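You operate a simulated robot arm through the tools that you are given. There is no shell and no other tool. Be economical: measure what you need, move in short steps, check, and stop when the job is done.

You run a simulated two-armed robot. Do the job below in one go: nothing can be reset, and whatever is moved stays where it is left.

## Task
Hold the 2 m roll, pull its mandrel and strap the roll at 120 N.
Fine: mandrel in the black tray, one sealed strap, roll back on its spot; leave the other rolls.

Only the result counts: the job must be done as asked and must still hold three seconds after the hand-in. Knocking over, shifting, dropping, spilling or breaking anything else fails it.

## Robot
Two 7-joint arms with two-finger parallel grippers on one trunk, on a base that drives. Base frame: it is fixed to the floor where the robot stands at the start and does not move with it; the origin is under the middle of the robot, x ahead of it, y to its left, z up. Readings come in mm, degrees, newtons and seconds.
The left shoulder is at the start at [70, 133, 1261], the right one opposite. With the tool pointing down near the work surface each hand reaches from about 100 to 620 mm from the robot's upright axis, wherever it stands, measured 20 degrees to its own side. Places, roughly: mandrel tray [700, -100, 800]; strapping pocket [500, -500, 800]; strap seal key [600, -500, 1000]. Payload 1.57 kg a hand.
The TCP of each hand is the grasp point between the finger pads, 30 mm short of the fingertips. In the tool frame z runs along the fingers and y along their closing line. The gripper opens to 80 mm. The fingers are 17 mm wide and 12 mm thick; the gripper's body (40 by 82 mm) begins 80 mm behind the TCP.
Orientation is that of the tool frame in the base frame, as a unit quaternion [x, y, z, w]. With the fingers straight down and closing along the base's y, the tool's x points along the base's -x, its y along +y and its z along -z.

## Interface
- The arms move only by the tool apply_moves. It takes "left_series", "right_series" or both (then of equal length, played together; a hand with none holds still); each is a list of rows, each a list of 3 entries, a list of its own where there are three numbers: the shift along the tool's x, y, z in units of 100 mm (1.0 is 100 mm), then the turn, a rotation vector about the tool's x, y, z in units of 45 degrees (1.0 is 45 degrees), then the finger opening in cm, from 0 to 8. In form: [[[dx, dy, dz], [ax, ay, az], hand], ...]. A call has 1 to 10 rows; each row is the pose to reach, as a shift and turn from the pose commanded when the call began, along the tool's axes at that moment. A call with a number of a shift or a turn outside -1 to 1 is refused whole. A row lasts 0.2 s, in which the tool goes at most 50 mm and 8.6 degrees; a call with a longer step from one row to the next is refused whole, and so is a gripper value outside its range. Where a pose cannot be reached the arm comes as near as it can. A force on the tool above 40 N (or 10 N above the force at the start of the call, whichever is more), or a blocked arm, ends the call early, and 0.2 s more pass. Each finger travels about 153 mm/s and halts on what it meets, pressing with about 26 N; the grip force reading is that of the motor and also rises with nothing between the fingers. The clock runs only during rows and for 0.2 s after the last one: add rows that repeat a pose to give the fingers time. It gives the time, the measured TCP pose, the force on the tool (base axes), the opening and the grip force at its end, in the units of the frame above (readings bear some noise).
- Cameras (640 x 400 px; columns grow to the right, rows downward): "scene" is now at [115, -27.4, 1474]; the picture's right is [-0.40, -0.91, -0.00], its down [-0.57, 0.25, -0.78] and it looks along [0.71, -0.31, -0.63] (base axes); focal length 214 px, centre (320, 200). "left" rides on the left gripper at [72, 7, -122] in its tool frame; the picture's right is [-0.09, 1.00, 0.00], its down [-0.84, -0.08, -0.54] and it looks along [-0.54, -0.05, 0.84] (tool axes); focal length 238 px, centre (320, 200). "right" rides on the right gripper at [72, -7, -122] in its tool frame; the picture's right is [0.09, 1.00, 0.00], its down [-0.84, 0.08, -0.54] and it looks along [-0.54, 0.05, 0.84] (tool axes); focal length 238 px, centre (320, 200). There is no depth. A picture from a camera that has moved, and an enlarged one, comes with that camera's place and axes in the base frame and with its lens. The place of the scene camera against the robot may be out by one fixed shift of up to 25 mm in any direction.
- get_image(camera): a new picture of that camera. The clock stands still meanwhile.
- slide_trunk(by): slides the trunk up (or, below 0, down) by that many mm; the arms and the scene camera ride with it, the base frame stays. It gives what a move gives, with no picture.
- drive_base(legs): drives the robot by 1 to 6 legs, each [ahead, left, turn to the left] in mm, mm and degrees, along the robot's own axes; the way and the turn of a leg run together, so that a leg with both is an arc; at most 1500 mm and 180 degrees a leg. The arms and the cameras ride along, it lands a little off, and it stops where it bumps. It gives what a move gives.
- aim_head(pan, tilt): turns the head with the scene camera to pan (to the left, within 86 degrees either way) and tilt (down, from -29 to 69), counted from straight ahead of the robot. It gives what a move gives.
- enlarge(camera, box): a new picture of the part [left, top, right, bottom] of that camera's present view, enlarged. The clock stands still meanwhile.
- hand_in(): hands the job in; it is judged then, once.

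Work in short steps. Places have to be worked out from the pictures, the camera data and where the tool is seen: move nearer, look again, correct. Check each grasp and each placing, and mend what went wrong. You have 120 turns and 88 pictures in all, those below and enlarged ones among them. Open the grippers and draw the arms clear of the work before you hand the job in, unless the task says otherwise; then end with one line.

The tools are called after "Emit:" by a JSON object that holds its "api" and its "payload". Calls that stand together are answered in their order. apply_moves: Moves the arms, as the interface text tells. Its arguments: {"type":"object","properties":{"left_series":{"type":"array","items":{"type":"array"}},"right_series":{"type":"array","items":{"type":"array"}}},"required":[]} The other tools are called the same way: slide_trunk (by) slides the trunk up or down; drive_base (legs) drives the base; aim_head (pan, tilt) turns the head that bears the scene camera; get_image (camera) takes a picture; enlarge (camera, box) takes an enlarged picture of a part of a camera's view; hand_in () hands the job in.

At the start:

```text
time: 0.0
left_ee_pos: [389.6, -17.6, 1398.0]
left_tcp_rot: [0.0, 1.0, 0.0, 0.0]
left_force: [-0.4, -0.4, 0.1]
left_grip_width: 79.9
left_grasp_force: 0.1
right_ee_pos: [358.4, -405.4, 1384.8]
right_tcp_rot: [0.0, 1.0, -0.001, -0.001]
right_force: [-0.2, 0.0, -0.1]
right_grip_width: 80.1
right_grasp_force: 0.0
trunk travel left (down, up): [-835.0, 105.0]
robot x, y, heading: [-0.1, -1.5, 0.2]
head pan, tilt: [-23.8, 38.8]
```

scene: 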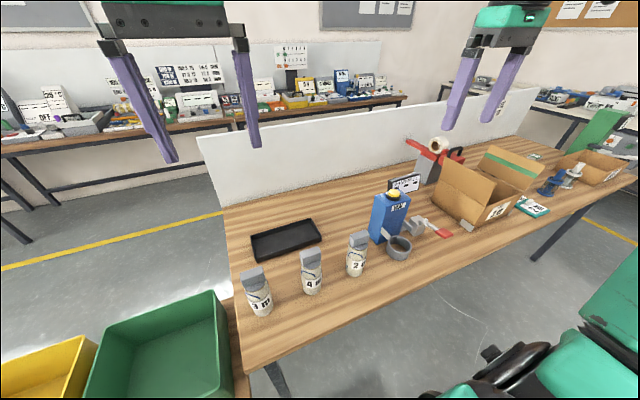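
right: 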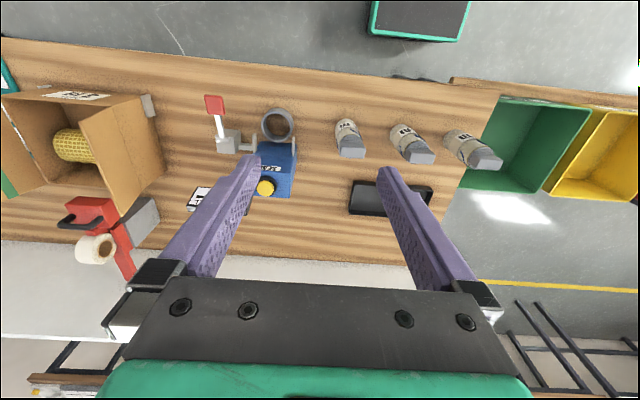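
left: 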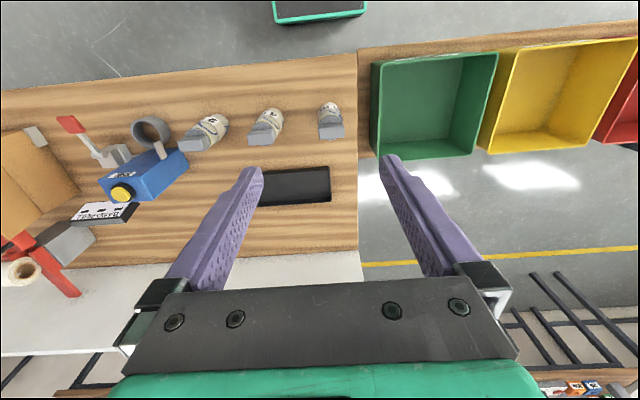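

I start by looking closer at the rolls, the tray and the strapping station.

Emit:
{"api": "enlarge", "payload": {"camera": "scene", "box": [220, 200, 380, 330]}}

Emit:
{"api": "enlarge", "payload": {"camera": "scene", "box": [340, 160, 480, 270]}}

```text
3.08 times, centred on (300, 265) of scene
camera zoom: at [115.0, -27.4, 1474.0], right [-0.4, -0.91, 0.0], down [-0.57, 0.25, -0.78], along [0.71, -0.31, -0.63], focal length 660 px, centre (382, 0)
```

zoom: 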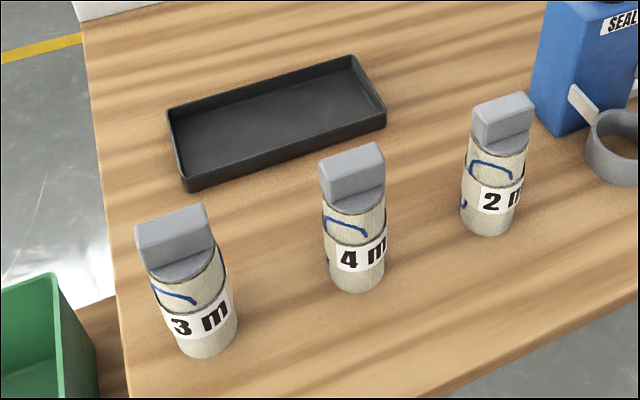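

```text
3.64 times, centred on (410, 215) of scene
camera zoom: at [115.0, -27.4, 1474.0], right [-0.4, -0.91, 0.0], down [-0.57, 0.25, -0.78], along [0.71, -0.31, -0.63], focal length 780 px, centre (-7, 146)
```

zoom: 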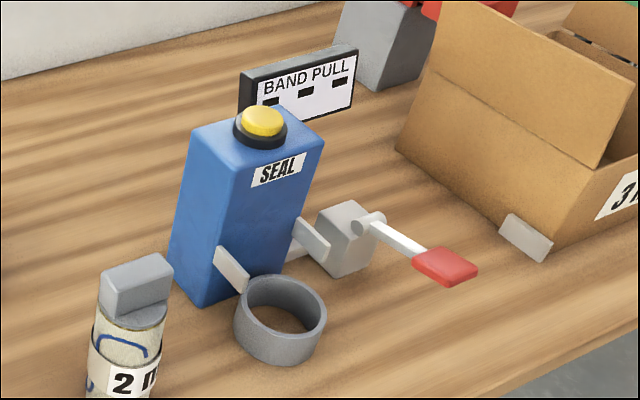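

The rolls stand at about x 450; the 2 m roll is near [448,-299] and the pocket near [452,-499]. I drive the base right and a bit ahead so both the roll and the pocket are in reach, then look again.

Emit:
{"api": "drive_base", "payload": {"legs": [[0, -300, 0], [80, 0, 0]]}}

Emit:
{"api": "aim_head", "payload": {"pan": -10, "tilt": 55}}

Emit:
{"api": "get_image", "payload": {"camera": "scene"}}

Emit:
{"api": "get_image", "payload": {"camera": "right"}}

Emit:
{"api": "get_image", "payload": {"camera": "left"}}

```text
time: 2.7
left_ee_pos: [459.4, -312.0, 1401.8]
left_tcp_rot: [0.001, 1.0, -0.001, 0.004]
left_force: [-1.2, -0.3, 0.4]
left_grip_width: 80.1
left_grasp_force: 0.1
right_ee_pos: [428.2, -699.0, 1387.5]
right_tcp_rot: [0.0, 1.0, -0.001, 0.005]
right_force: [-0.7, 0.2, 0.4]
right_grip_width: 79.9
right_grasp_force: 0.0
trunk travel left (down, up): [-835.0, 105.0]
robot x, y, heading: [82.2, -296.7, -0.0]
head pan, tilt: [-23.8, 38.8]
```

```text
time: 3.5
left_ee_pos: [469.9, -313.3, 1398.1]
left_tcp_rot: [0.001, 1.0, -0.001, 0.0]
left_force: [0.3, 0.3, -0.6]
left_grip_width: 80.5
left_grasp_force: 0.1
right_ee_pos: [440.5, -699.8, 1384.6]
right_tcp_rot: [0.0, 1.0, 0.0, 0.0]
right_force: [1.0, -0.3, -0.4]
right_grip_width: 80.2
right_grasp_force: 0.0
trunk travel left (down, up): [-835.0, 105.0]
robot x, y, heading: [80.3, -294.4, 0.1]
head pan, tilt: [-10.0, 55.0]
```

```text
82 pictures are left
camera scene: at [188.4, -299.9, 1451.5], right [-0.17, -0.98, 0.0], down [-0.81, 0.14, -0.57], along [0.56, -0.1, -0.82], focal length 214 px, centre (320, 200)
```

scene: 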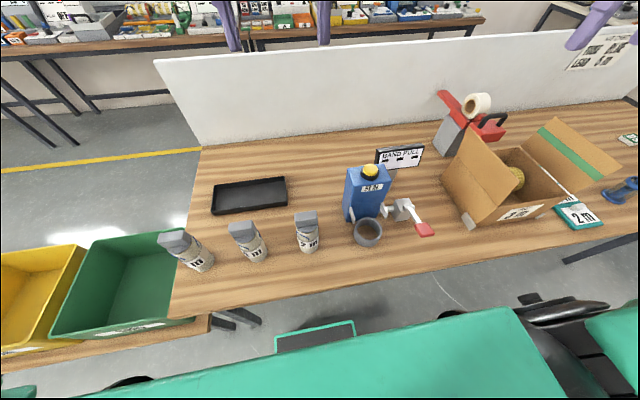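

```text
81 pictures are left
camera right: at [366.1, -704.9, 1505.8], right [-0.09, 1.0, 0.0], down [0.84, 0.08, 0.54], along [0.54, 0.05, -0.84], focal length 238 px, centre (320, 200)
```

right: 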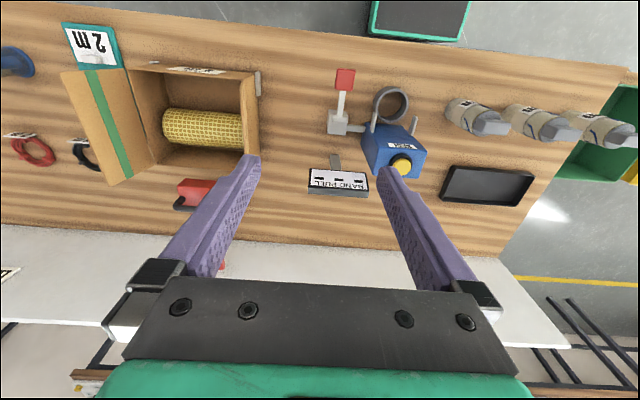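

```text
80 pictures are left
camera left: at [397.7, -305.9, 1520.0], right [0.09, 1.0, 0.0], down [0.84, -0.08, 0.54], along [0.54, -0.05, -0.84], focal length 238 px, centre (320, 200)
```

left: 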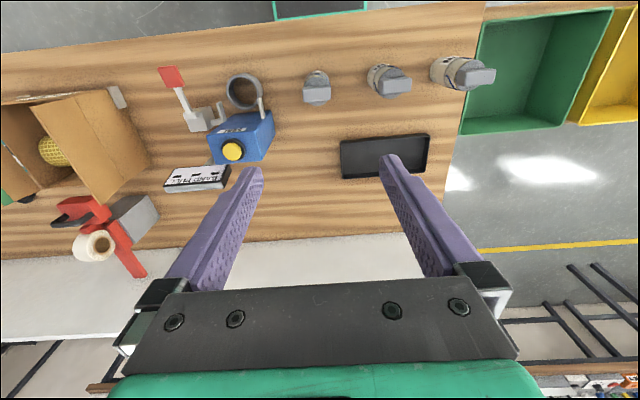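

The wrist cameras are the more trustworthy ones; I zoom in with the left one on the 2 m roll, tray and pocket.

Emit:
{"api": "enlarge", "payload": {"camera": "left", "box": [280, 50, 440, 190]}}

Emit:
{"api": "enlarge", "payload": {"camera": "left", "box": [140, 50, 300, 200]}}

Emit:
{"api": "enlarge", "payload": {"camera": "scene", "box": [270, 140, 450, 280]}}

```text
2.86 times, centred on (360, 120) of left
camera zoom: at [397.7, -305.9, 1520.0], right [0.09, 1.0, 0.0], down [0.84, -0.08, 0.54], along [0.54, -0.05, -0.84], focal length 681 px, centre (206, 429)
```

zoom: 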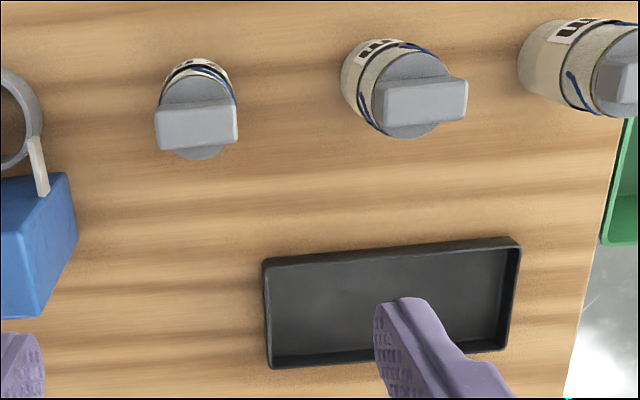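

```text
2.67 times, centred on (220, 125) of left
camera zoom: at [397.7, -305.9, 1520.0], right [0.09, 1.0, 0.0], down [0.84, -0.08, 0.54], along [0.54, -0.05, -0.84], focal length 636 px, centre (587, 400)
```

zoom: 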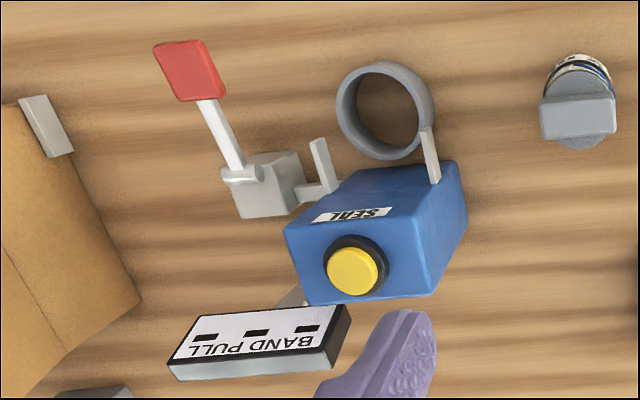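

```text
2.86 times, centred on (360, 210) of scene
camera zoom: at [188.4, -299.9, 1451.5], right [-0.17, -0.98, 0.0], down [-0.81, 0.14, -0.57], along [0.56, -0.1, -0.82], focal length 613 px, centre (206, 171)
```

zoom: 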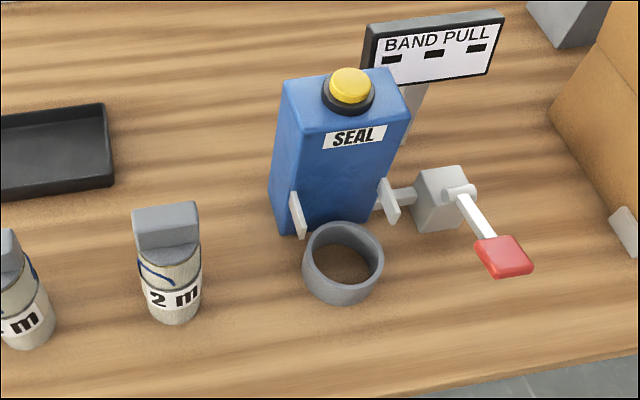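

The 2 m roll's head block is about 66 mm × 25 mm, long side along y. I lower the trunk 200 mm to bring both wrist cameras closer.

Emit:
{"api": "slide_trunk", "payload": {"by": -200}}

Emit:
{"api": "apply_moves", "payload": {"left_series": [[[0.2, 0, 0], [0, 0, 0], 8], [[0.4, 0, 0.1], [0, 0, 0], 8], [[0.6, 0, 0.2], [0, 0, 0], 8]], "right_series": [[[0, 0.4, 0], [0, 0, 0], 8], [[0, 0.8, 0], [0, 0, 0], 8], [[0.1, 1.0, 0], [0, 0, 0], 8]]}}

Emit:
{"api": "get_image", "payload": {"camera": "left"}}

Emit:
{"api": "get_image", "payload": {"camera": "right"}}

Emit:
{"api": "get_image", "payload": {"camera": "scene"}}

```text
time: 5.6
left_ee_pos: [469.4, -312.3, 1197.0]
left_tcp_rot: [0.0, 1.0, -0.001, 0.002]
left_force: [0.5, -0.9, 0.1]
left_grip_width: 80.0
left_grasp_force: 0.0
right_ee_pos: [437.5, -699.2, 1184.5]
right_tcp_rot: [0.0, 1.0, 0.0, 0.001]
right_force: [-0.3, 0.1, 0.8]
right_grip_width: 79.9
right_grasp_force: 0.0
trunk travel left (down, up): [-635.0, 305.0]
robot x, y, heading: [81.9, -297.7, 0.1]
head pan, tilt: [-10.0, 55.0]
```

```text
time: 6.4
left_ee_pos: [407.7, -312.2, 1176.7]
left_tcp_rot: [0.0, 1.0, -0.001, 0.001]
left_force: [0.0, -0.2, -0.5]
left_grip_width: 80.1
left_grasp_force: 0.1
right_ee_pos: [426.9, -598.9, 1185.3]
right_tcp_rot: [0.001, 1.0, 0.0, 0.001]
right_force: [-0.6, -0.2, 0.3]
right_grip_width: 80.3
right_grasp_force: 0.0
trunk travel left (down, up): [-635.0, 305.0]
robot x, y, heading: [79.3, -295.6, 0.4]
head pan, tilt: [-10.0, 55.0]
```

```text
76 pictures are left
camera left: at [335.7, -306.1, 1300.3], right [0.09, 1.0, 0.0], down [0.84, -0.08, 0.54], along [0.54, -0.05, -0.84], focal length 238 px, centre (320, 200)
```

left: 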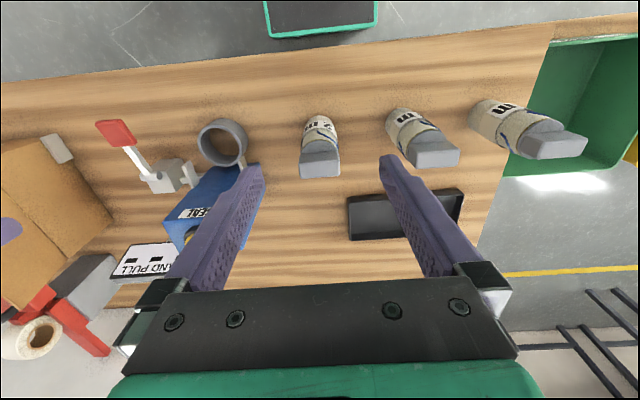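

```text
75 pictures are left
camera right: at [355.6, -604.1, 1305.9], right [-0.09, 1.0, 0.0], down [0.84, 0.08, 0.54], along [0.54, 0.05, -0.84], focal length 238 px, centre (320, 200)
```

right: 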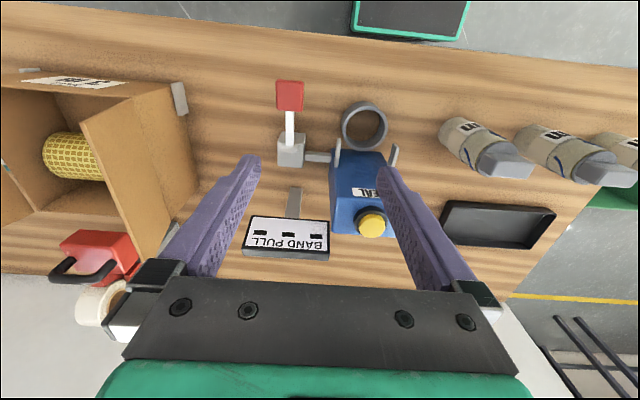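

```text
74 pictures are left
camera scene: at [187.0, -299.6, 1251.7], right [-0.17, -0.98, 0.0], down [-0.81, 0.14, -0.57], along [0.57, -0.1, -0.82], focal length 214 px, centre (320, 200)
```

scene: 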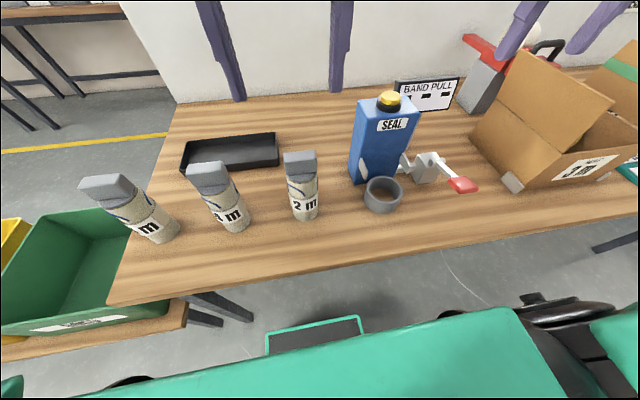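

Zooming each view gives me precise pixel positions for triangulation.

Emit:
{"api": "enlarge", "payload": {"camera": "left", "box": [270, 95, 370, 195]}}

Emit:
{"api": "enlarge", "payload": {"camera": "right", "box": [250, 60, 450, 260]}}

Emit:
{"api": "enlarge", "payload": {"camera": "scene", "box": [270, 80, 490, 230]}}

```text
4.00 times, centred on (320, 145) of left
camera zoom: at [335.7, -306.1, 1300.3], right [0.09, 1.0, 0.0], down [0.84, -0.08, 0.54], along [0.54, -0.05, -0.84], focal length 953 px, centre (320, 420)
```

zoom: 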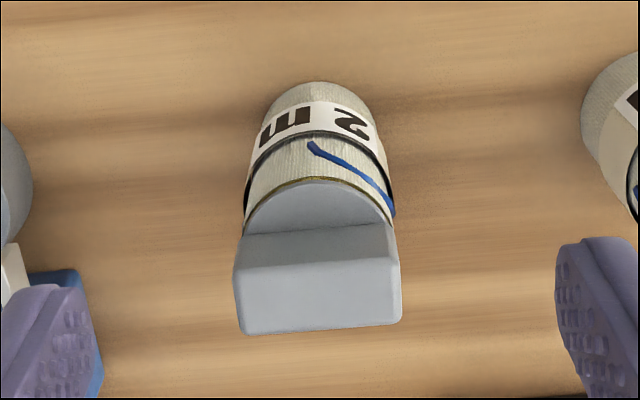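

```text
2.00 times, centred on (350, 160) of right
camera zoom: at [355.6, -604.1, 1305.9], right [-0.09, 1.0, 0.0], down [0.84, 0.08, 0.54], along [0.54, 0.05, -0.84], focal length 477 px, centre (260, 280)
```

zoom: 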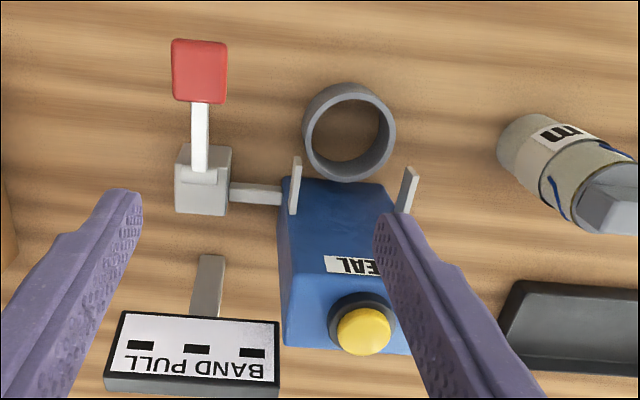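

```text
2.67 times, centred on (380, 155) of scene
camera zoom: at [187.0, -299.6, 1251.7], right [-0.17, -0.98, 0.0], down [-0.81, 0.14, -0.57], along [0.57, -0.1, -0.82], focal length 572 px, centre (160, 320)
```

zoom: 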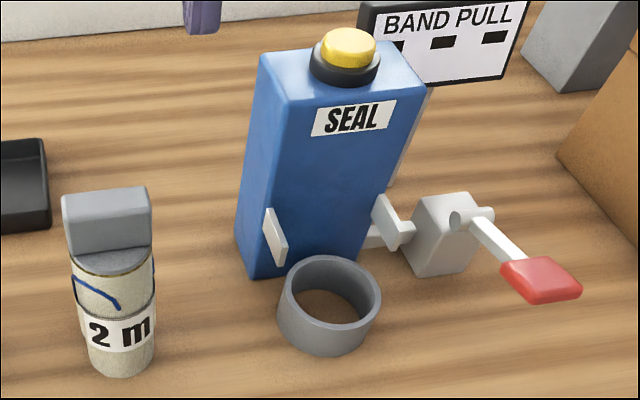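

The two left-camera heights fit: roll axis ≈ [478, -318], head block top z≈1000 (25 mm thick in x, 36 mm tall), roll top ≈965, ring centre ≈ [467,-508], ring top ≈ 870. Plan: right hand holds the roll from the front with fingers nearly level, left pulls the mandrel from above. I turn both hands, halfway first.

Emit:
{"api": "apply_moves", "payload": {"left_series": [[[-0.1, 0, 0], [0, 0, 0.167], 8], [[-0.25, 0, 0], [0, 0, 0.333], 8], [[-0.4, -0.02, 0], [0, 0, 0.5], 8], [[-0.5, -0.04, 0], [0, 0, 0.667], 8], [[-0.6, -0.05, 0], [0, 0, 0.833], 8], [[-0.7, -0.06, 0], [0, 0, 1.0], 8]], "right_series": [[[0.1, 0.13, 0.1], [0, -0.167, 0], 8], [[0.2, 0.26, 0.2], [0, -0.333, 0], 8], [[0.3, 0.39, 0.3], [0, -0.5, 0], 8], [[0.4, 0.52, 0.4], [0, -0.667, 0], 8], [[0.5, 0.65, 0.5], [0, -0.833, 0], 8], [[0.57, 0.79, 0.6], [0, -1.0, 0], 8]]}}

```text
time: 7.8
left_ee_pos: [476.7, -315.4, 1178.5]
left_tcp_rot: [0.384, 0.923, -0.001, 0.003]
left_force: [-0.4, 0.1, -0.4]
left_grip_width: 80.2
left_grasp_force: 0.1
right_ee_pos: [373.5, -521.3, 1158.2]
right_tcp_rot: [-0.001, 0.923, 0.0, 0.385]
right_force: [0.7, -0.4, 0.4]
right_grip_width: 79.9
right_grasp_force: 0.0
right hand out of reach, approached as far as the arm can: row 6
trunk travel left (down, up): [-635.0, 305.0]
robot x, y, heading: [78.4, -293.4, -0.2]
head pan, tilt: [-10.0, 55.0]
```

The right arm is too folded here, so I back up 80 mm and raise the trunk 200 mm for more room.

Emit:
{"api": "drive_base", "payload": {"legs": [[-80, 0, 0]]}}

Emit:
{"api": "slide_trunk", "payload": {"by": 150}}

Emit:
{"api": "apply_moves", "payload": {"left_series": [[[0, 0, 0], [0, 0, 0.167], 8], [[0, 0, 0.1], [0, 0, 0.333], 8], [[0, 0, 0.3], [0, 0, 0.5], 8], [[0, 0, 0.5], [0, 0, 0.667], 8], [[0, 0, 0.7], [0, 0, 0.833], 8], [[0, 0, 0.9], [0, 0, 1.0], 8]], "right_series": [[[0.1, 0.1, 0.1], [0, -0.1, 0], 8], [[0.2, 0.2, 0.2], [0, -0.2, 0], 8], [[0.3, 0.4, 0.3], [0, -0.3, 0], 8], [[0.4, 0.6, 0.4], [0, -0.4, 0], 8], [[0.5, 0.8, 0.5], [0, -0.45, 0], 8], [[0.6, 1.0, 0.6], [0, -0.45, 0], 8]]}}

```text
time: 8.9
left_ee_pos: [399.9, -318.8, 1176.5]
left_tcp_rot: [0.384, 0.923, -0.001, 0.001]
left_force: [0.0, -0.5, -0.7]
left_grip_width: 80.0
left_grasp_force: 0.2
right_ee_pos: [296.4, -522.8, 1156.7]
right_tcp_rot: [0.001, 0.924, 0.0, 0.382]
right_force: [-0.4, 0.1, -0.2]
right_grip_width: 79.7
right_grasp_force: 0.0
trunk travel left (down, up): [-635.0, 305.0]
robot x, y, heading: [-1.1, -293.4, -0.1]
head pan, tilt: [-10.0, 55.0]
```

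```text
time: 10.7
left_ee_pos: [398.8, -318.5, 1327.1]
left_tcp_rot: [0.383, 0.924, -0.001, 0.0]
left_force: [-0.5, -0.3, 0.4]
left_grip_width: 80.0
left_grasp_force: 0.1
right_ee_pos: [293.8, -523.7, 1306.8]
right_tcp_rot: [0.001, 0.924, 0.0, 0.383]
right_force: [-0.6, 0.1, 0.3]
right_grip_width: 79.9
right_grasp_force: 0.1
trunk travel left (down, up): [-785.0, 155.0]
robot x, y, heading: [2.0, -297.0, -0.2]
head pan, tilt: [-10.0, 55.0]
```

```text
time: 12.1
left_ee_pos: [402.2, -318.3, 1235.8]
left_tcp_rot: [0.709, 0.705, -0.001, 0.0]
left_force: [-0.1, -0.4, 0.1]
left_grip_width: 79.8
left_grasp_force: 0.1
right_ee_pos: [266.4, -470.0, 1369.5]
right_tcp_rot: [0.003, 0.85, 0.003, 0.527]
right_force: [0.7, 0.1, -0.6]
right_grip_width: 80.3
right_grasp_force: 0.0
right hand out of reach, approached as far as the arm can: row 1, 2, 3, 4, 5, 6
trunk travel left (down, up): [-785.0, 155.0]
robot x, y, heading: [1.5, -291.0, -0.0]
head pan, tilt: [-10.0, 55.0]
```

The right hand is still too near its own shoulder. I move it forward and down, and the left hand over the roll.

Emit:
{"api": "apply_moves", "payload": {"left_series": [[[0, 0.25, 0], [0, 0, 0], 8], [[0, 0.5, 0], [0, 0, 0], 8], [[0, 0.76, 0], [0, 0, 0], 8], [[0, 0.76, 0], [0, 0, 0], 8], [[0, 0.76, 0], [0, 0, 0], 8]], "right_series": [[[0.13, 0, 0.19], [0, 0, 0], 8], [[0.26, 0, 0.38], [0, 0, 0], 8], [[0.39, 0, 0.57], [0, 0, 0], 8], [[0.52, 0, 0.76], [0, 0, 0], 8], [[0.65, 0, 0.96], [0, 0, 0], 8]]}}

```text
time: 13.2
left_ee_pos: [479.5, -315.6, 1236.9]
left_tcp_rot: [0.708, 0.707, -0.002, 0.0]
left_force: [0.2, -0.1, 0.2]
left_grip_width: 80.1
left_grasp_force: 0.1
right_ee_pos: [342.4, -455.0, 1372.2]
right_tcp_rot: [0.001, 0.842, 0.0, 0.539]
right_force: [0.3, -0.9, -0.7]
right_grip_width: 80.1
right_grasp_force: 0.1
right hand out of reach, approached as far as the arm can: row 1, 2, 3, 4, 5
trunk travel left (down, up): [-785.0, 155.0]
robot x, y, heading: [-0.6, -292.8, 0.0]
head pan, tilt: [-10.0, 55.0]
```

The arm is stuck high in this posture. I turn the hand back toward vertical so it can come down, then tilt again low down.

Emit:
{"api": "apply_moves", "payload": {"right_series": [[[0, 0, 0], [0, 0.19, 0], 8], [[0, 0, 0], [0, 0.38, 0], 8], [[0, 0, 0], [0, 0.57, 0], 8], [[0, 0, 0], [0, 0.76, 0], 8], [[0, 0, 0], [0, 0.95, 0], 8], [[0, 0, 0], [0, 1.0, 0], 8], [[0, 0, 0], [0, 1.0, 0], 8], [[0, 0, 0], [0, 1.0, 0], 8]]}}

Emit:
{"api": "get_image", "payload": {"camera": "scene"}}

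```text
time: 15.1
left_ee_pos: [476.9, -317.1, 1237.5]
left_tcp_rot: [0.708, 0.706, 0.0, 0.0]
left_force: [-0.2, 0.4, -0.7]
left_grip_width: 79.9
left_grasp_force: 0.0
right_ee_pos: [337.1, -455.0, 1370.9]
right_tcp_rot: [0.001, 0.984, 0.0, 0.176]
right_force: [0.0, 0.4, 0.4]
right_grip_width: 80.2
right_grasp_force: 0.0
trunk travel left (down, up): [-785.0, 155.0]
robot x, y, heading: [-1.1, -294.2, -0.1]
head pan, tilt: [-10.0, 55.0]
```

```text
70 pictures are left
camera scene: at [107.8, -299.7, 1401.5], right [-0.17, -0.98, 0.0], down [-0.81, 0.14, -0.57], along [0.56, -0.1, -0.82], focal length 214 px, centre (320, 200)
```

scene: 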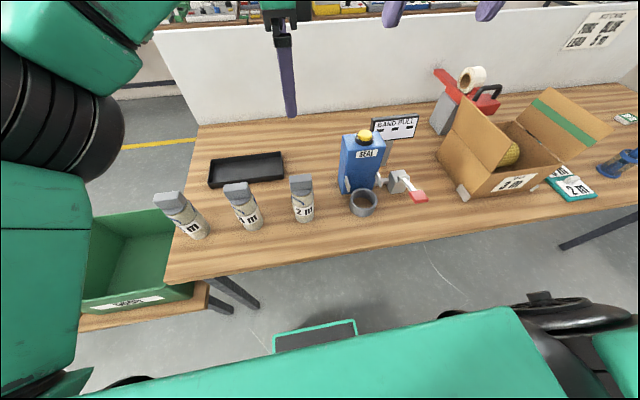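

The command now equals the measured pose, so I lower the right hand step by step with a 20° tilt.

Emit:
{"api": "apply_moves", "payload": {"right_series": [[[0, 0, 0.4], [0, 0, 0], 8], [[0, 0, 0.8], [0, 0, 0], 8], [[0, 0, 1.0], [0, 0, 0], 8]]}}

Emit:
{"api": "apply_moves", "payload": {"right_series": [[[0.05, 0, 0.4], [0, 0, 0], 8], [[0.1, 0, 0.8], [0, 0, 0], 8], [[0.1, 0, 1.0], [0, 0, 0], 8]]}}

Emit:
{"api": "apply_moves", "payload": {"right_series": [[[0.05, 0, 0.4], [0, 0, 0], 8], [[0.1, 0, 0.8], [0, 0, 0], 8], [[0.1, 0, 1.0], [0, 0, 0], 8]]}}

```text
time: 15.8
left_ee_pos: [476.7, -315.7, 1237.5]
left_tcp_rot: [0.708, 0.707, 0.0, 0.001]
left_force: [0.0, -0.8, -0.5]
left_grip_width: 79.8
left_grasp_force: 0.1
right_ee_pos: [371.9, -456.6, 1277.3]
right_tcp_rot: [0.001, 0.984, -0.001, 0.176]
right_force: [-0.4, -0.1, -0.1]
right_grip_width: 80.0
right_grasp_force: 0.1
trunk travel left (down, up): [-785.0, 155.0]
robot x, y, heading: [0.6, -293.1, -0.1]
head pan, tilt: [-10.0, 55.0]
```

```text
time: 16.6
left_ee_pos: [477.0, -316.2, 1237.8]
left_tcp_rot: [0.707, 0.707, 0.0, -0.001]
left_force: [0.1, 0.6, -0.1]
left_grip_width: 80.1
left_grasp_force: 0.1
right_ee_pos: [396.5, -456.3, 1180.7]
right_tcp_rot: [0.001, 0.984, 0.0, 0.176]
right_force: [-0.3, -0.3, 0.4]
right_grip_width: 80.0
right_grasp_force: 0.0
trunk travel left (down, up): [-785.0, 155.0]
robot x, y, heading: [-0.4, -293.8, -0.3]
head pan, tilt: [-10.0, 55.0]
```

```text
time: 17.4
left_ee_pos: [475.9, -316.6, 1236.8]
left_tcp_rot: [0.707, 0.707, 0.0, 0.0]
left_force: [-0.4, 0.7, 0.6]
left_grip_width: 80.0
left_grasp_force: 0.0
right_ee_pos: [420.6, -455.1, 1084.1]
right_tcp_rot: [-0.001, 0.984, 0.0, 0.176]
right_force: [0.1, 0.0, 0.5]
right_grip_width: 80.0
right_grasp_force: 0.0
trunk travel left (down, up): [-785.0, 155.0]
robot x, y, heading: [0.1, -294.2, 0.1]
head pan, tilt: [-10.0, 55.0]
```

Now tilting the right hand to 65° while bringing it down in front of the table objects.

Emit:
{"api": "apply_moves", "payload": {"right_series": [[[0.12, 0, 0.13], [0, -0.167, 0], 8], [[0.24, 0, 0.26], [0, -0.333, 0], 8], [[0.36, 0, 0.4], [0, -0.5, 0], 8], [[0.48, 0, 0.53], [0, -0.667, 0], 8], [[0.6, 0, 0.66], [0, -0.833, 0], 8], [[0.72, 0, 0.8], [0, -1.0, 0], 8], [[0.72, 0, 0.8], [0, -1.0, 0], 8]]}}

```text
time: 19.1
left_ee_pos: [473.2, -320.4, 1236.9]
left_tcp_rot: [0.707, 0.707, 0.002, 0.0]
left_force: [0.3, 0.0, 1.1]
left_grip_width: 79.7
left_grasp_force: 0.1
right_ee_pos: [371.1, -471.8, 966.6]
right_tcp_rot: [-0.27, 0.804, -0.117, 0.516]
right_force: [1.7, 1.8, 1.3]
right_grip_width: 79.8
right_grasp_force: 0.0
right hand out of reach, approached as far as the arm can: row 1, 2, 3, 4, 5, 6
trunk travel left (down, up): [-785.0, 155.0]
robot x, y, heading: [-0.4, -295.2, -0.2]
head pan, tilt: [-10.0, 55.0]
```

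The wrist rolled because this heading is near a joint limit. A heading pointing forward-left (yaw 40°) should be natural for the right arm and is clear of the box and lever, so I turn to that.

Emit:
{"api": "apply_moves", "payload": {"right_series": [[[0, 0, 0], [-0.131, -0.041, 0.07], 8], [[0, 0, 0], [-0.262, -0.082, 0.14], 8], [[0, 0, 0], [-0.394, -0.123, 0.21], 8], [[0, 0, 0], [-0.525, -0.164, 0.281], 8], [[0, 0, 0], [-0.656, -0.205, 0.351], 8], [[0, 0, 0], [-0.656, -0.205, 0.351], 8], [[0, 0, 0], [-0.656, -0.205, 0.351], 8]]}}

```text
time: 20.6
left_ee_pos: [476.1, -316.7, 1237.3]
left_tcp_rot: [0.707, 0.707, 0.0, 0.001]
left_force: [0.2, -0.4, 0.2]
left_grip_width: 79.7
left_grasp_force: 0.0
right_ee_pos: [383.0, -455.7, 983.2]
right_tcp_rot: [-0.022, 0.761, 0.287, 0.582]
right_force: [0.9, -0.4, 0.1]
right_grip_width: 80.1
right_grasp_force: 0.0
trunk travel left (down, up): [-785.0, 155.0]
robot x, y, heading: [0.3, -295.1, -0.1]
head pan, tilt: [-10.0, 55.0]
```

The command had in fact been the unrolled target, so the turn composed differently. From the now exactly reached pose I correct to yaw 40°, 25° below level, no roll.

Emit:
{"api": "apply_moves", "payload": {"right_series": [[[0, 0, 0], [-0.036, 0.081, -0.124], 8], [[0, 0, 0], [-0.072, 0.161, -0.248], 8], [[0, 0, 0], [-0.107, 0.242, -0.372], 8], [[0, 0, 0], [-0.143, 0.322, -0.496], 8], [[0, 0, 0], [-0.179, 0.403, -0.62], 8], [[0, 0, 0], [-0.179, 0.403, -0.62], 8]]}}

Emit:
{"api": "get_image", "payload": {"camera": "right"}}

```text
time: 22.1
left_ee_pos: [475.4, -316.4, 1237.7]
left_tcp_rot: [0.707, 0.707, 0.001, 0.001]
left_force: [0.3, -0.4, -0.3]
left_grip_width: 80.0
left_grasp_force: 0.1
right_ee_pos: [382.0, -454.4, 983.7]
right_tcp_rot: [-0.289, 0.793, 0.183, 0.505]
right_force: [0.5, 0.2, 0.1]
right_grip_width: 80.0
right_grasp_force: 0.0
trunk travel left (down, up): [-785.0, 155.0]
robot x, y, heading: [0.6, -293.7, -0.0]
head pan, tilt: [-10.0, 55.0]
```

```text
69 pictures are left
camera right: at [277.8, -550.0, 968.8], right [-0.67, 0.74, -0.09], down [-0.16, -0.03, 0.99], along [0.73, 0.68, 0.13], focal length 238 px, centre (320, 200)
```

right: 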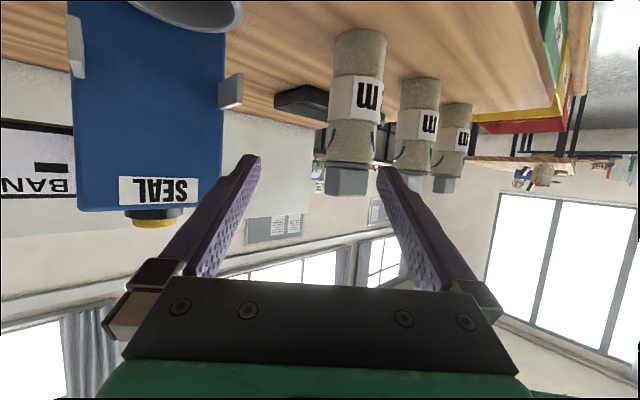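

The right hand is in the wanted posture and this view confirms the roll axis at about [478,-317], roll top ≈957. I move to a pre-grasp 100 mm in front of it at z 925.

Emit:
{"api": "apply_moves", "payload": {"right_series": [[[0.07, 0.11, 0.2], [0, 0, 0], 8], [[0.14, 0.22, 0.4], [0, 0, 0], 8], [[0.21, 0.33, 0.6], [0, 0, 0], 8], [[0.28, 0.43, 0.8], [0, 0, 0], 8], [[0.28, 0.43, 0.8], [0, 0, 0], 8]]}}

Emit:
{"api": "get_image", "payload": {"camera": "right"}}

```text
time: 23.2
left_ee_pos: [476.2, -316.5, 1237.2]
left_tcp_rot: [0.708, 0.706, 0.001, 0.001]
left_force: [-0.3, -0.4, -0.5]
left_grip_width: 79.8
left_grasp_force: 0.1
right_ee_pos: [401.1, -383.5, 923.9]
right_tcp_rot: [-0.29, 0.793, 0.184, 0.504]
right_force: [-0.1, 0.1, -0.6]
right_grip_width: 80.2
right_grasp_force: 0.0
trunk travel left (down, up): [-785.0, 155.0]
robot x, y, heading: [0.5, -293.8, 0.0]
head pan, tilt: [-10.0, 55.0]
```

```text
68 pictures are left
camera right: at [296.2, -477.9, 908.8], right [-0.67, 0.74, -0.08], down [-0.15, -0.03, 0.99], along [0.73, 0.67, 0.13], focal length 238 px, centre (320, 200)
```

right: 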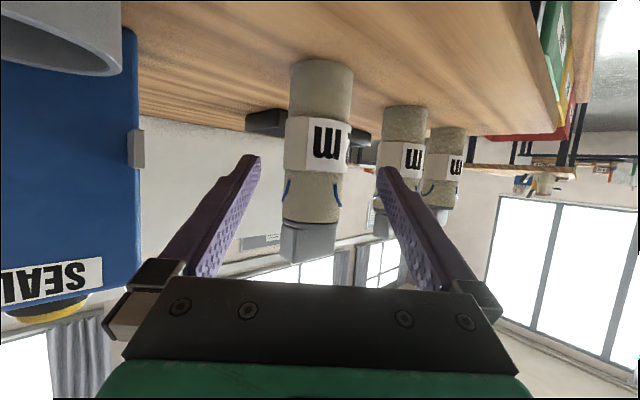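

The roll is centred between the fingers (under 1 mm off) with its axis 100 mm ahead. I approach 97 mm level, then close.

Emit:
{"api": "apply_moves", "payload": {"right_series": [[[-0.1, 0, 0.22], [0, 0, 0], 8], [[-0.2, 0, 0.44], [0, 0, 0], 8], [[-0.3, 0, 0.66], [0, 0, 0], 8], [[-0.41, 0, 0.88], [0, 0, 0], 8], [[-0.41, 0, 0.88], [0, 0, 0], 8]]}}

Emit:
{"api": "get_image", "payload": {"camera": "right"}}

```text
time: 24.4
left_ee_pos: [475.5, -318.4, 1237.7]
left_tcp_rot: [0.708, 0.706, 0.001, 0.0]
left_force: [0.2, -0.4, 0.4]
left_grip_width: 79.7
left_grasp_force: 0.0
right_ee_pos: [477.0, -321.9, 921.8]
right_tcp_rot: [-0.289, 0.792, 0.185, 0.504]
right_force: [0.1, 0.6, -0.4]
right_grip_width: 79.9
right_grasp_force: 0.1
trunk travel left (down, up): [-785.0, 155.0]
robot x, y, heading: [-1.8, -295.6, 0.2]
head pan, tilt: [-10.0, 55.0]
```

```text
67 pictures are left
camera right: at [370.7, -415.9, 908.0], right [-0.67, 0.74, -0.08], down [-0.15, -0.03, 0.99], along [0.73, 0.67, 0.13], focal length 238 px, centre (320, 200)
```

right: 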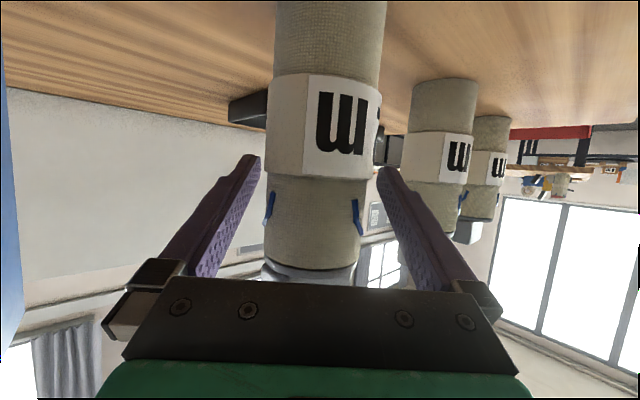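

Fingers straddle the roll. I close the right hand, watching the width.

Emit:
{"api": "apply_moves", "payload": {"right_series": [[[0, 0, 0], [0, 0, 0], 6.5], [[0, 0, 0], [0, 0, 0], 5.5], [[0, 0, 0], [0, 0, 0], 4.5], [[0, 0, 0], [0, 0, 0], 4.5]]}}

Emit:
{"api": "get_image", "payload": {"camera": "left"}}

```text
time: 25.4
left_ee_pos: [477.4, -316.4, 1237.8]
left_tcp_rot: [0.708, 0.706, 0.0, 0.0]
left_force: [-0.1, 0.3, 0.4]
left_grip_width: 80.2
left_grasp_force: 0.0
right_ee_pos: [476.6, -320.3, 921.2]
right_tcp_rot: [-0.288, 0.793, 0.183, 0.504]
right_force: [1.8, -0.2, 0.7]
right_grip_width: 57.1
right_grasp_force: 26.5
trunk travel left (down, up): [-785.0, 155.0]
robot x, y, heading: [0.5, -296.2, -0.1]
head pan, tilt: [-10.0, 55.0]
```

```text
66 pictures are left
camera left: at [482.9, -244.8, 1360.0], right [1.0, -0.09, 0.0], down [-0.08, -0.84, 0.54], along [-0.05, -0.54, -0.84], focal length 238 px, centre (320, 200)
```

left: 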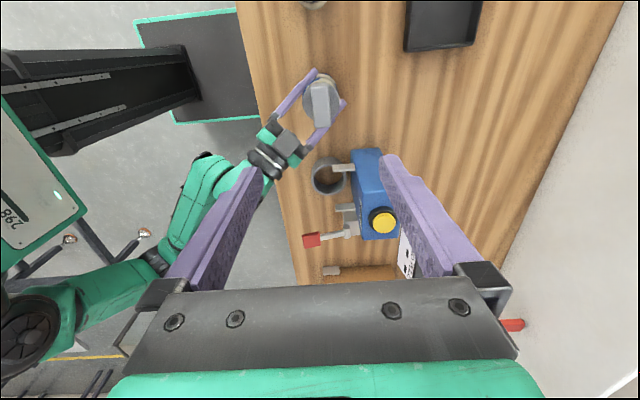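

The roll is held (57 mm, 26 N). I zoom in on the head block to see its angle.

Emit:
{"api": "enlarge", "payload": {"camera": "left", "box": [270, 55, 370, 155]}}

```text
4.00 times, centred on (320, 105) of left
camera zoom: at [482.9, -244.8, 1360.0], right [1.0, -0.09, 0.0], down [-0.08, -0.84, 0.54], along [-0.05, -0.54, -0.84], focal length 953 px, centre (320, 580)
```

zoom: 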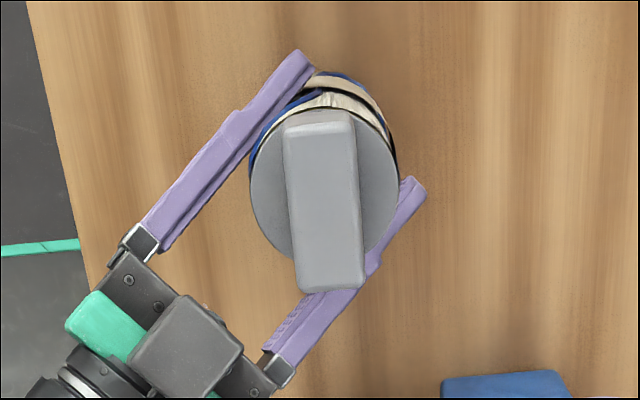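

Block is aligned with base y (within ~2°), top centre ≈ [478,-318,1000]. I lower the left hand over it with a reduced opening.

Emit:
{"api": "apply_moves", "payload": {"left_series": [[[-0.01, 0.0, 0.3], [0, 0, 0], 6], [[-0.01, 0.0, 0.65], [0, 0, 0], 6], [[-0.01, 0.0, 1.0], [0, 0, 0], 6]]}}

Emit:
{"api": "apply_moves", "payload": {"left_series": [[[0, 0, 0.3], [0, 0, 0], 6], [[0, 0, 0.6], [0, 0, 0], 6], [[0, 0, 0.8], [0, 0, 0], 6]]}}

Emit:
{"api": "get_image", "payload": {"camera": "left"}}

Emit:
{"api": "get_image", "payload": {"camera": "scene"}}

```text
time: 26.2
left_ee_pos: [476.3, -319.5, 1136.3]
left_tcp_rot: [0.708, 0.706, 0.0, 0.001]
left_force: [0.7, 0.1, 0.2]
left_grip_width: 59.8
left_grasp_force: 0.1
right_ee_pos: [475.3, -320.3, 921.7]
right_tcp_rot: [-0.289, 0.793, 0.184, 0.504]
right_force: [-0.3, 0.7, -0.1]
right_grip_width: 57.0
right_grasp_force: 25.6
trunk travel left (down, up): [-785.0, 155.0]
robot x, y, heading: [0.6, -295.2, 0.1]
head pan, tilt: [-10.0, 55.0]
```

```text
time: 27.1
left_ee_pos: [476.4, -318.9, 1057.3]
left_tcp_rot: [0.708, 0.706, 0.0, 0.002]
left_force: [0.1, -0.4, -0.1]
left_grip_width: 60.0
left_grasp_force: 0.1
right_ee_pos: [475.9, -320.3, 921.4]
right_tcp_rot: [-0.288, 0.793, 0.184, 0.505]
right_force: [-1.2, 0.3, 0.3]
right_grip_width: 56.9
right_grasp_force: 25.7
trunk travel left (down, up): [-785.0, 155.0]
robot x, y, heading: [4.3, -298.5, 0.0]
head pan, tilt: [-10.0, 55.0]
```

```text
64 pictures are left
camera left: at [483.4, -247.7, 1179.9], right [1.0, -0.09, 0.0], down [-0.08, -0.84, 0.54], along [-0.05, -0.54, -0.84], focal length 238 px, centre (320, 200)
```

left: 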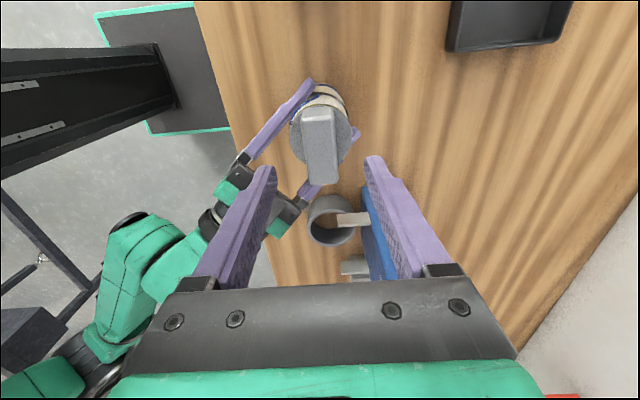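

```text
63 pictures are left
camera scene: at [107.3, -299.9, 1401.6], right [-0.17, -0.98, 0.0], down [-0.81, 0.14, -0.57], along [0.56, -0.1, -0.82], focal length 214 px, centre (320, 200)
```

scene: 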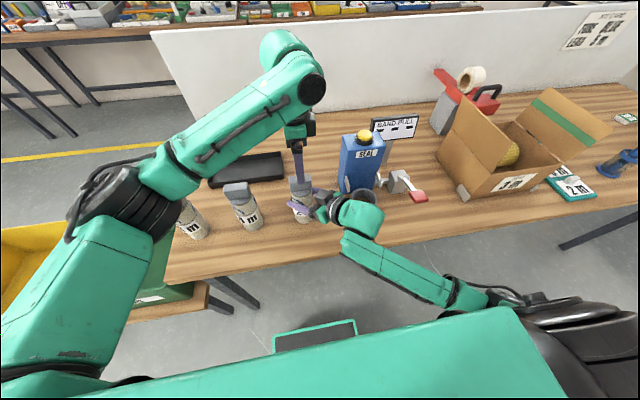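

Centred. I descend the last 55 mm to z≈1002 and close on the block.

Emit:
{"api": "apply_moves", "payload": {"left_series": [[[0, 0.01, 0.25], [0, 0, 0], 6], [[0, 0.01, 0.45], [0, 0, 0], 6], [[0, 0.01, 0.56], [0, 0, 0], 6], [[0, 0.01, 0.56], [0, 0, 0], 6]]}}

Emit:
{"api": "apply_moves", "payload": {"left_series": [[[0, 0, 0], [0, 0, 0], 4], [[0, 0, 0], [0, 0, 0], 3], [[0, 0, 0], [0, 0, 0], 1.5], [[0, 0, 0], [0, 0, 0], 1.5]]}}

Emit:
{"api": "get_image", "payload": {"camera": "left"}}

```text
time: 28.1
left_ee_pos: [478.1, -319.9, 1001.0]
left_tcp_rot: [0.708, 0.706, 0.0, 0.0]
left_force: [-0.2, 0.4, -0.3]
left_grip_width: 59.9
left_grasp_force: 0.1
right_ee_pos: [475.4, -321.2, 922.1]
right_tcp_rot: [-0.288, 0.793, 0.184, 0.505]
right_force: [0.0, 0.0, 0.2]
right_grip_width: 57.0
right_grasp_force: 26.3
trunk travel left (down, up): [-785.0, 155.0]
robot x, y, heading: [-0.3, -295.2, -0.2]
head pan, tilt: [-10.0, 55.0]
```

```text
time: 29.1
left_ee_pos: [477.4, -320.3, 1002.0]
left_tcp_rot: [0.707, 0.707, 0.0, 0.0]
left_force: [0.0, 0.8, 0.5]
left_grip_width: 24.9
left_grasp_force: 26.0
right_ee_pos: [475.2, -321.3, 921.0]
right_tcp_rot: [-0.288, 0.793, 0.184, 0.504]
right_force: [-0.6, -0.1, 0.5]
right_grip_width: 57.0
right_grasp_force: 26.1
trunk travel left (down, up): [-785.0, 155.0]
robot x, y, heading: [0.3, -299.3, -0.1]
head pan, tilt: [-10.0, 55.0]
```

```text
62 pictures are left
camera left: at [483.6, -247.8, 1123.8], right [1.0, -0.09, 0.0], down [-0.08, -0.84, 0.54], along [-0.05, -0.54, -0.84], focal length 238 px, centre (320, 200)
```

left: 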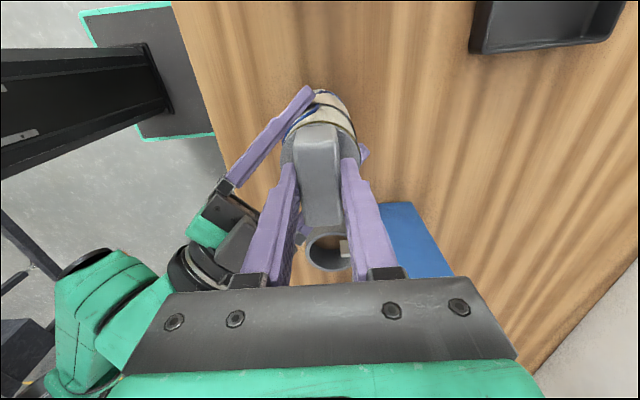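

Block gripped at 25 mm. I pull the mandrel up slowly, 30 mm first, checking forces.

Emit:
{"api": "apply_moves", "payload": {"left_series": [[[0, 0, -0.05], [0, 0, 0], 1.5], [[0, 0, -0.1], [0, 0, 0], 1.5], [[0, 0, -0.15], [0, 0, 0], 1.5], [[0, 0, -0.2], [0, 0, 0], 1.5], [[0, 0, -0.25], [0, 0, 0], 1.5], [[0, 0, -0.3], [0, 0, 0], 1.5]]}}

Emit:
{"api": "get_image", "payload": {"camera": "left"}}

```text
time: 30.4
left_ee_pos: [475.3, -319.8, 1031.5]
left_tcp_rot: [0.708, 0.707, 0.0, 0.0]
left_force: [0.1, -0.2, -0.5]
left_grip_width: 24.9
left_grasp_force: 26.1
right_ee_pos: [474.9, -321.4, 921.4]
right_tcp_rot: [-0.289, 0.793, 0.183, 0.504]
right_force: [-0.8, 0.0, 0.2]
right_grip_width: 56.9
right_grasp_force: 25.8
trunk travel left (down, up): [-785.0, 155.0]
robot x, y, heading: [2.4, -291.9, -0.2]
head pan, tilt: [-10.0, 55.0]
```

```text
61 pictures are left
camera left: at [482.6, -248.4, 1154.0], right [1.0, -0.09, 0.0], down [-0.08, -0.84, 0.54], along [-0.05, -0.54, -0.84], focal length 238 px, centre (320, 200)
```

left: 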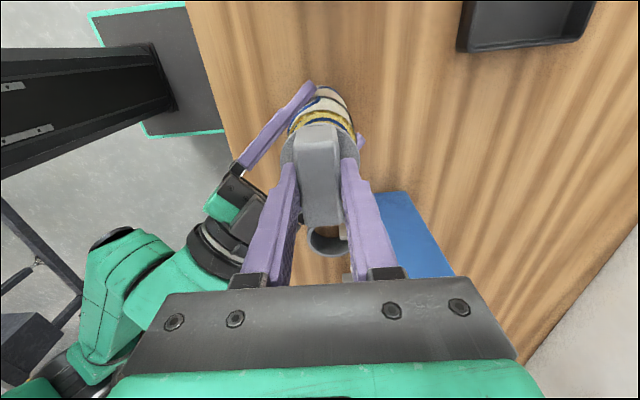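

The mandrel slides out easily and the roll stays. I continue up in two calls.

Emit:
{"api": "apply_moves", "payload": {"left_series": [[[0, 0, -0.1], [0, 0, 0], 1.5], [[0, 0, -0.2], [0, 0, 0], 1.5], [[0, 0, -0.3], [0, 0, 0], 1.5], [[0, 0, -0.4], [0, 0, 0], 1.5], [[0, 0, -0.55], [0, 0, 0], 1.5], [[0, 0, -0.7], [0, 0, 0], 1.5], [[0, 0, -0.85], [0, 0, 0], 1.5], [[0, 0, -1], [0, 0, 0], 1.5]]}}

Emit:
{"api": "apply_moves", "payload": {"left_series": [[[0, 0, -0.15], [0, 0, 0], 1.5], [[0, 0, -0.3], [0, 0, 0], 1.5], [[0, 0, -0.45], [0, 0, 0], 1.5], [[0, 0, -0.6], [0, 0, 0], 1.5], [[0, 0, -0.8], [0, 0, 0], 1.5], [[0, 0, -1], [0, 0, 0], 1.5]]}}

Emit:
{"api": "get_image", "payload": {"camera": "left"}}

Emit:
{"api": "enlarge", "payload": {"camera": "scene", "box": [200, 60, 440, 240]}}

```text
time: 32.2
left_ee_pos: [475.4, -321.2, 1131.1]
left_tcp_rot: [0.707, 0.707, 0.0, 0.001]
left_force: [-1.1, -1.4, -1.6]
left_grip_width: 24.9
left_grasp_force: 26.2
right_ee_pos: [475.1, -321.3, 922.6]
right_tcp_rot: [-0.289, 0.793, 0.183, 0.504]
right_force: [0.3, 0.1, 0.3]
right_grip_width: 57.2
right_grasp_force: 25.7
trunk travel left (down, up): [-785.0, 155.0]
robot x, y, heading: [-1.5, -295.2, -0.2]
head pan, tilt: [-10.0, 55.0]
```

```text
time: 33.6
left_ee_pos: [474.8, -319.7, 1230.8]
left_tcp_rot: [0.708, 0.706, 0.001, 0.001]
left_force: [-0.4, 0.3, -0.2]
left_grip_width: 24.8
left_grasp_force: 26.6
right_ee_pos: [475.1, -320.1, 922.6]
right_tcp_rot: [-0.288, 0.793, 0.183, 0.505]
right_force: [-0.8, -0.5, 1.3]
right_grip_width: 57.0
right_grasp_force: 25.7
trunk travel left (down, up): [-785.0, 155.0]
robot x, y, heading: [2.6, -292.3, 0.0]
head pan, tilt: [-10.0, 55.0]
```

```text
60 pictures are left
camera left: at [481.9, -248.4, 1354.5], right [1.0, -0.09, 0.0], down [-0.08, -0.84, 0.54], along [-0.05, -0.54, -0.84], focal length 238 px, centre (320, 200)
```

left: 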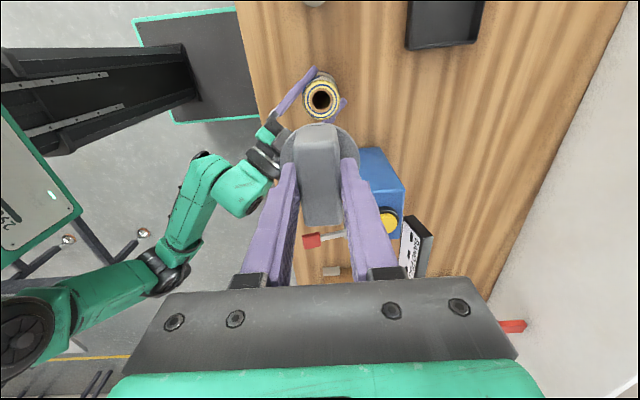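

```text
2.22 times, centred on (320, 150) of scene
camera zoom: at [106.9, -300.1, 1401.5], right [-0.17, -0.98, 0.0], down [-0.81, 0.14, -0.57], along [0.56, -0.1, -0.82], focal length 477 px, centre (320, 311)
```

zoom: 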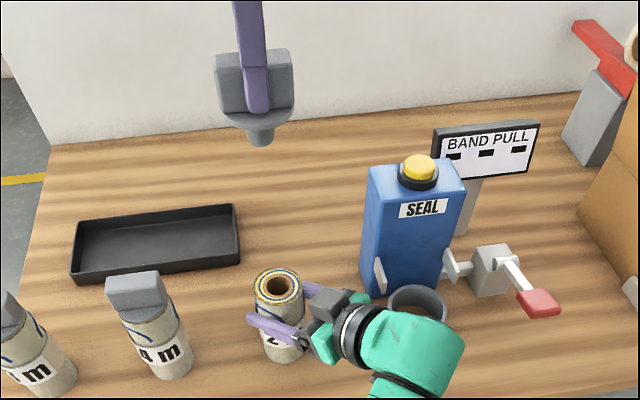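

The mandrel is a short plug (about 85 mm long), fully out. The tray centre is ≈[698,-140], beyond reach from here, so I lift the roll 60 mm with the right hand and drive 100 mm ahead.

Emit:
{"api": "apply_moves", "payload": {"right_series": [[[-0.14, 0, -0.065], [0, 0, 0], 4.5], [[-0.27, 0, -0.125], [0, 0, 0], 4.5], [[-0.4, 0, -0.19], [0, 0, 0], 4.5], [[-0.54, 0, -0.25], [0, 0, 0], 4.5], [[-0.54, 0, -0.25], [0, 0, 0], 4.5]]}}

Emit:
{"api": "drive_base", "payload": {"legs": [[100, 0, 0]]}}

Emit:
{"api": "get_image", "payload": {"camera": "left"}}

Emit:
{"api": "get_image", "payload": {"camera": "scene"}}

```text
time: 34.9
left_ee_pos: [476.4, -320.4, 1232.4]
left_tcp_rot: [0.708, 0.706, 0.0, 0.0]
left_force: [-0.2, -0.1, -0.4]
left_grip_width: 25.0
left_grasp_force: 25.7
right_ee_pos: [475.8, -321.4, 983.2]
right_tcp_rot: [-0.289, 0.793, 0.183, 0.504]
right_force: [-0.4, 0.0, -2.4]
right_grip_width: 57.0
right_grasp_force: 26.0
trunk travel left (down, up): [-785.0, 155.0]
robot x, y, heading: [-1.8, -295.6, 0.1]
head pan, tilt: [-10.0, 55.0]
```

```text
time: 36.0
left_ee_pos: [573.6, -320.3, 1232.9]
left_tcp_rot: [0.707, 0.707, 0.001, 0.001]
left_force: [-1.1, 0.4, -0.9]
left_grip_width: 25.1
left_grasp_force: 25.8
right_ee_pos: [573.8, -321.2, 983.4]
right_tcp_rot: [-0.289, 0.792, 0.184, 0.505]
right_force: [0.6, 0.3, -1.4]
right_grip_width: 57.4
right_grasp_force: 26.3
trunk travel left (down, up): [-785.0, 155.0]
robot x, y, heading: [97.1, -295.6, -0.0]
head pan, tilt: [-10.0, 55.0]
```

```text
58 pictures are left
camera left: at [580.1, -248.2, 1355.1], right [1.0, -0.09, 0.0], down [-0.08, -0.84, 0.54], along [-0.05, -0.54, -0.84], focal length 238 px, centre (320, 200)
```

left: 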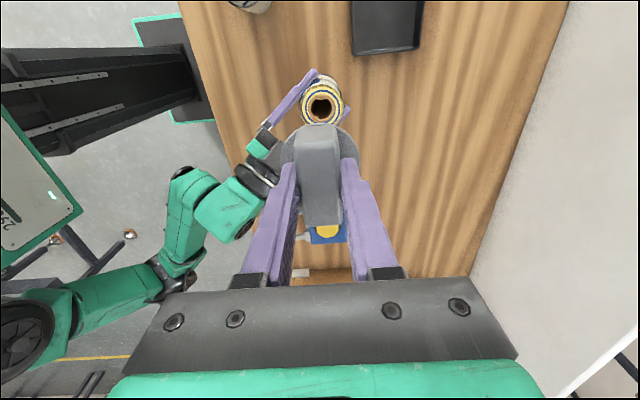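

```text
57 pictures are left
camera scene: at [205.1, -300.0, 1401.7], right [-0.17, -0.98, 0.0], down [-0.81, 0.14, -0.57], along [0.57, -0.1, -0.82], focal length 214 px, centre (320, 200)
```

scene: 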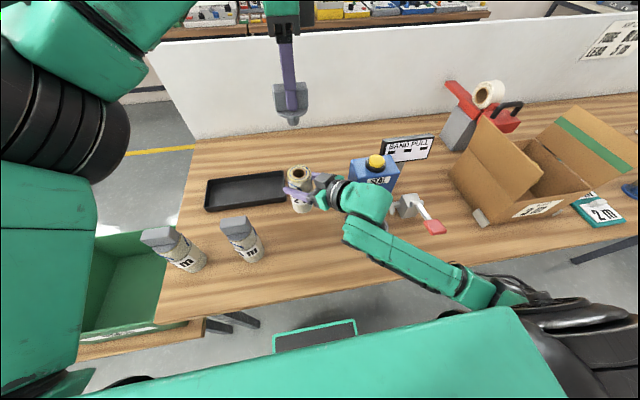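

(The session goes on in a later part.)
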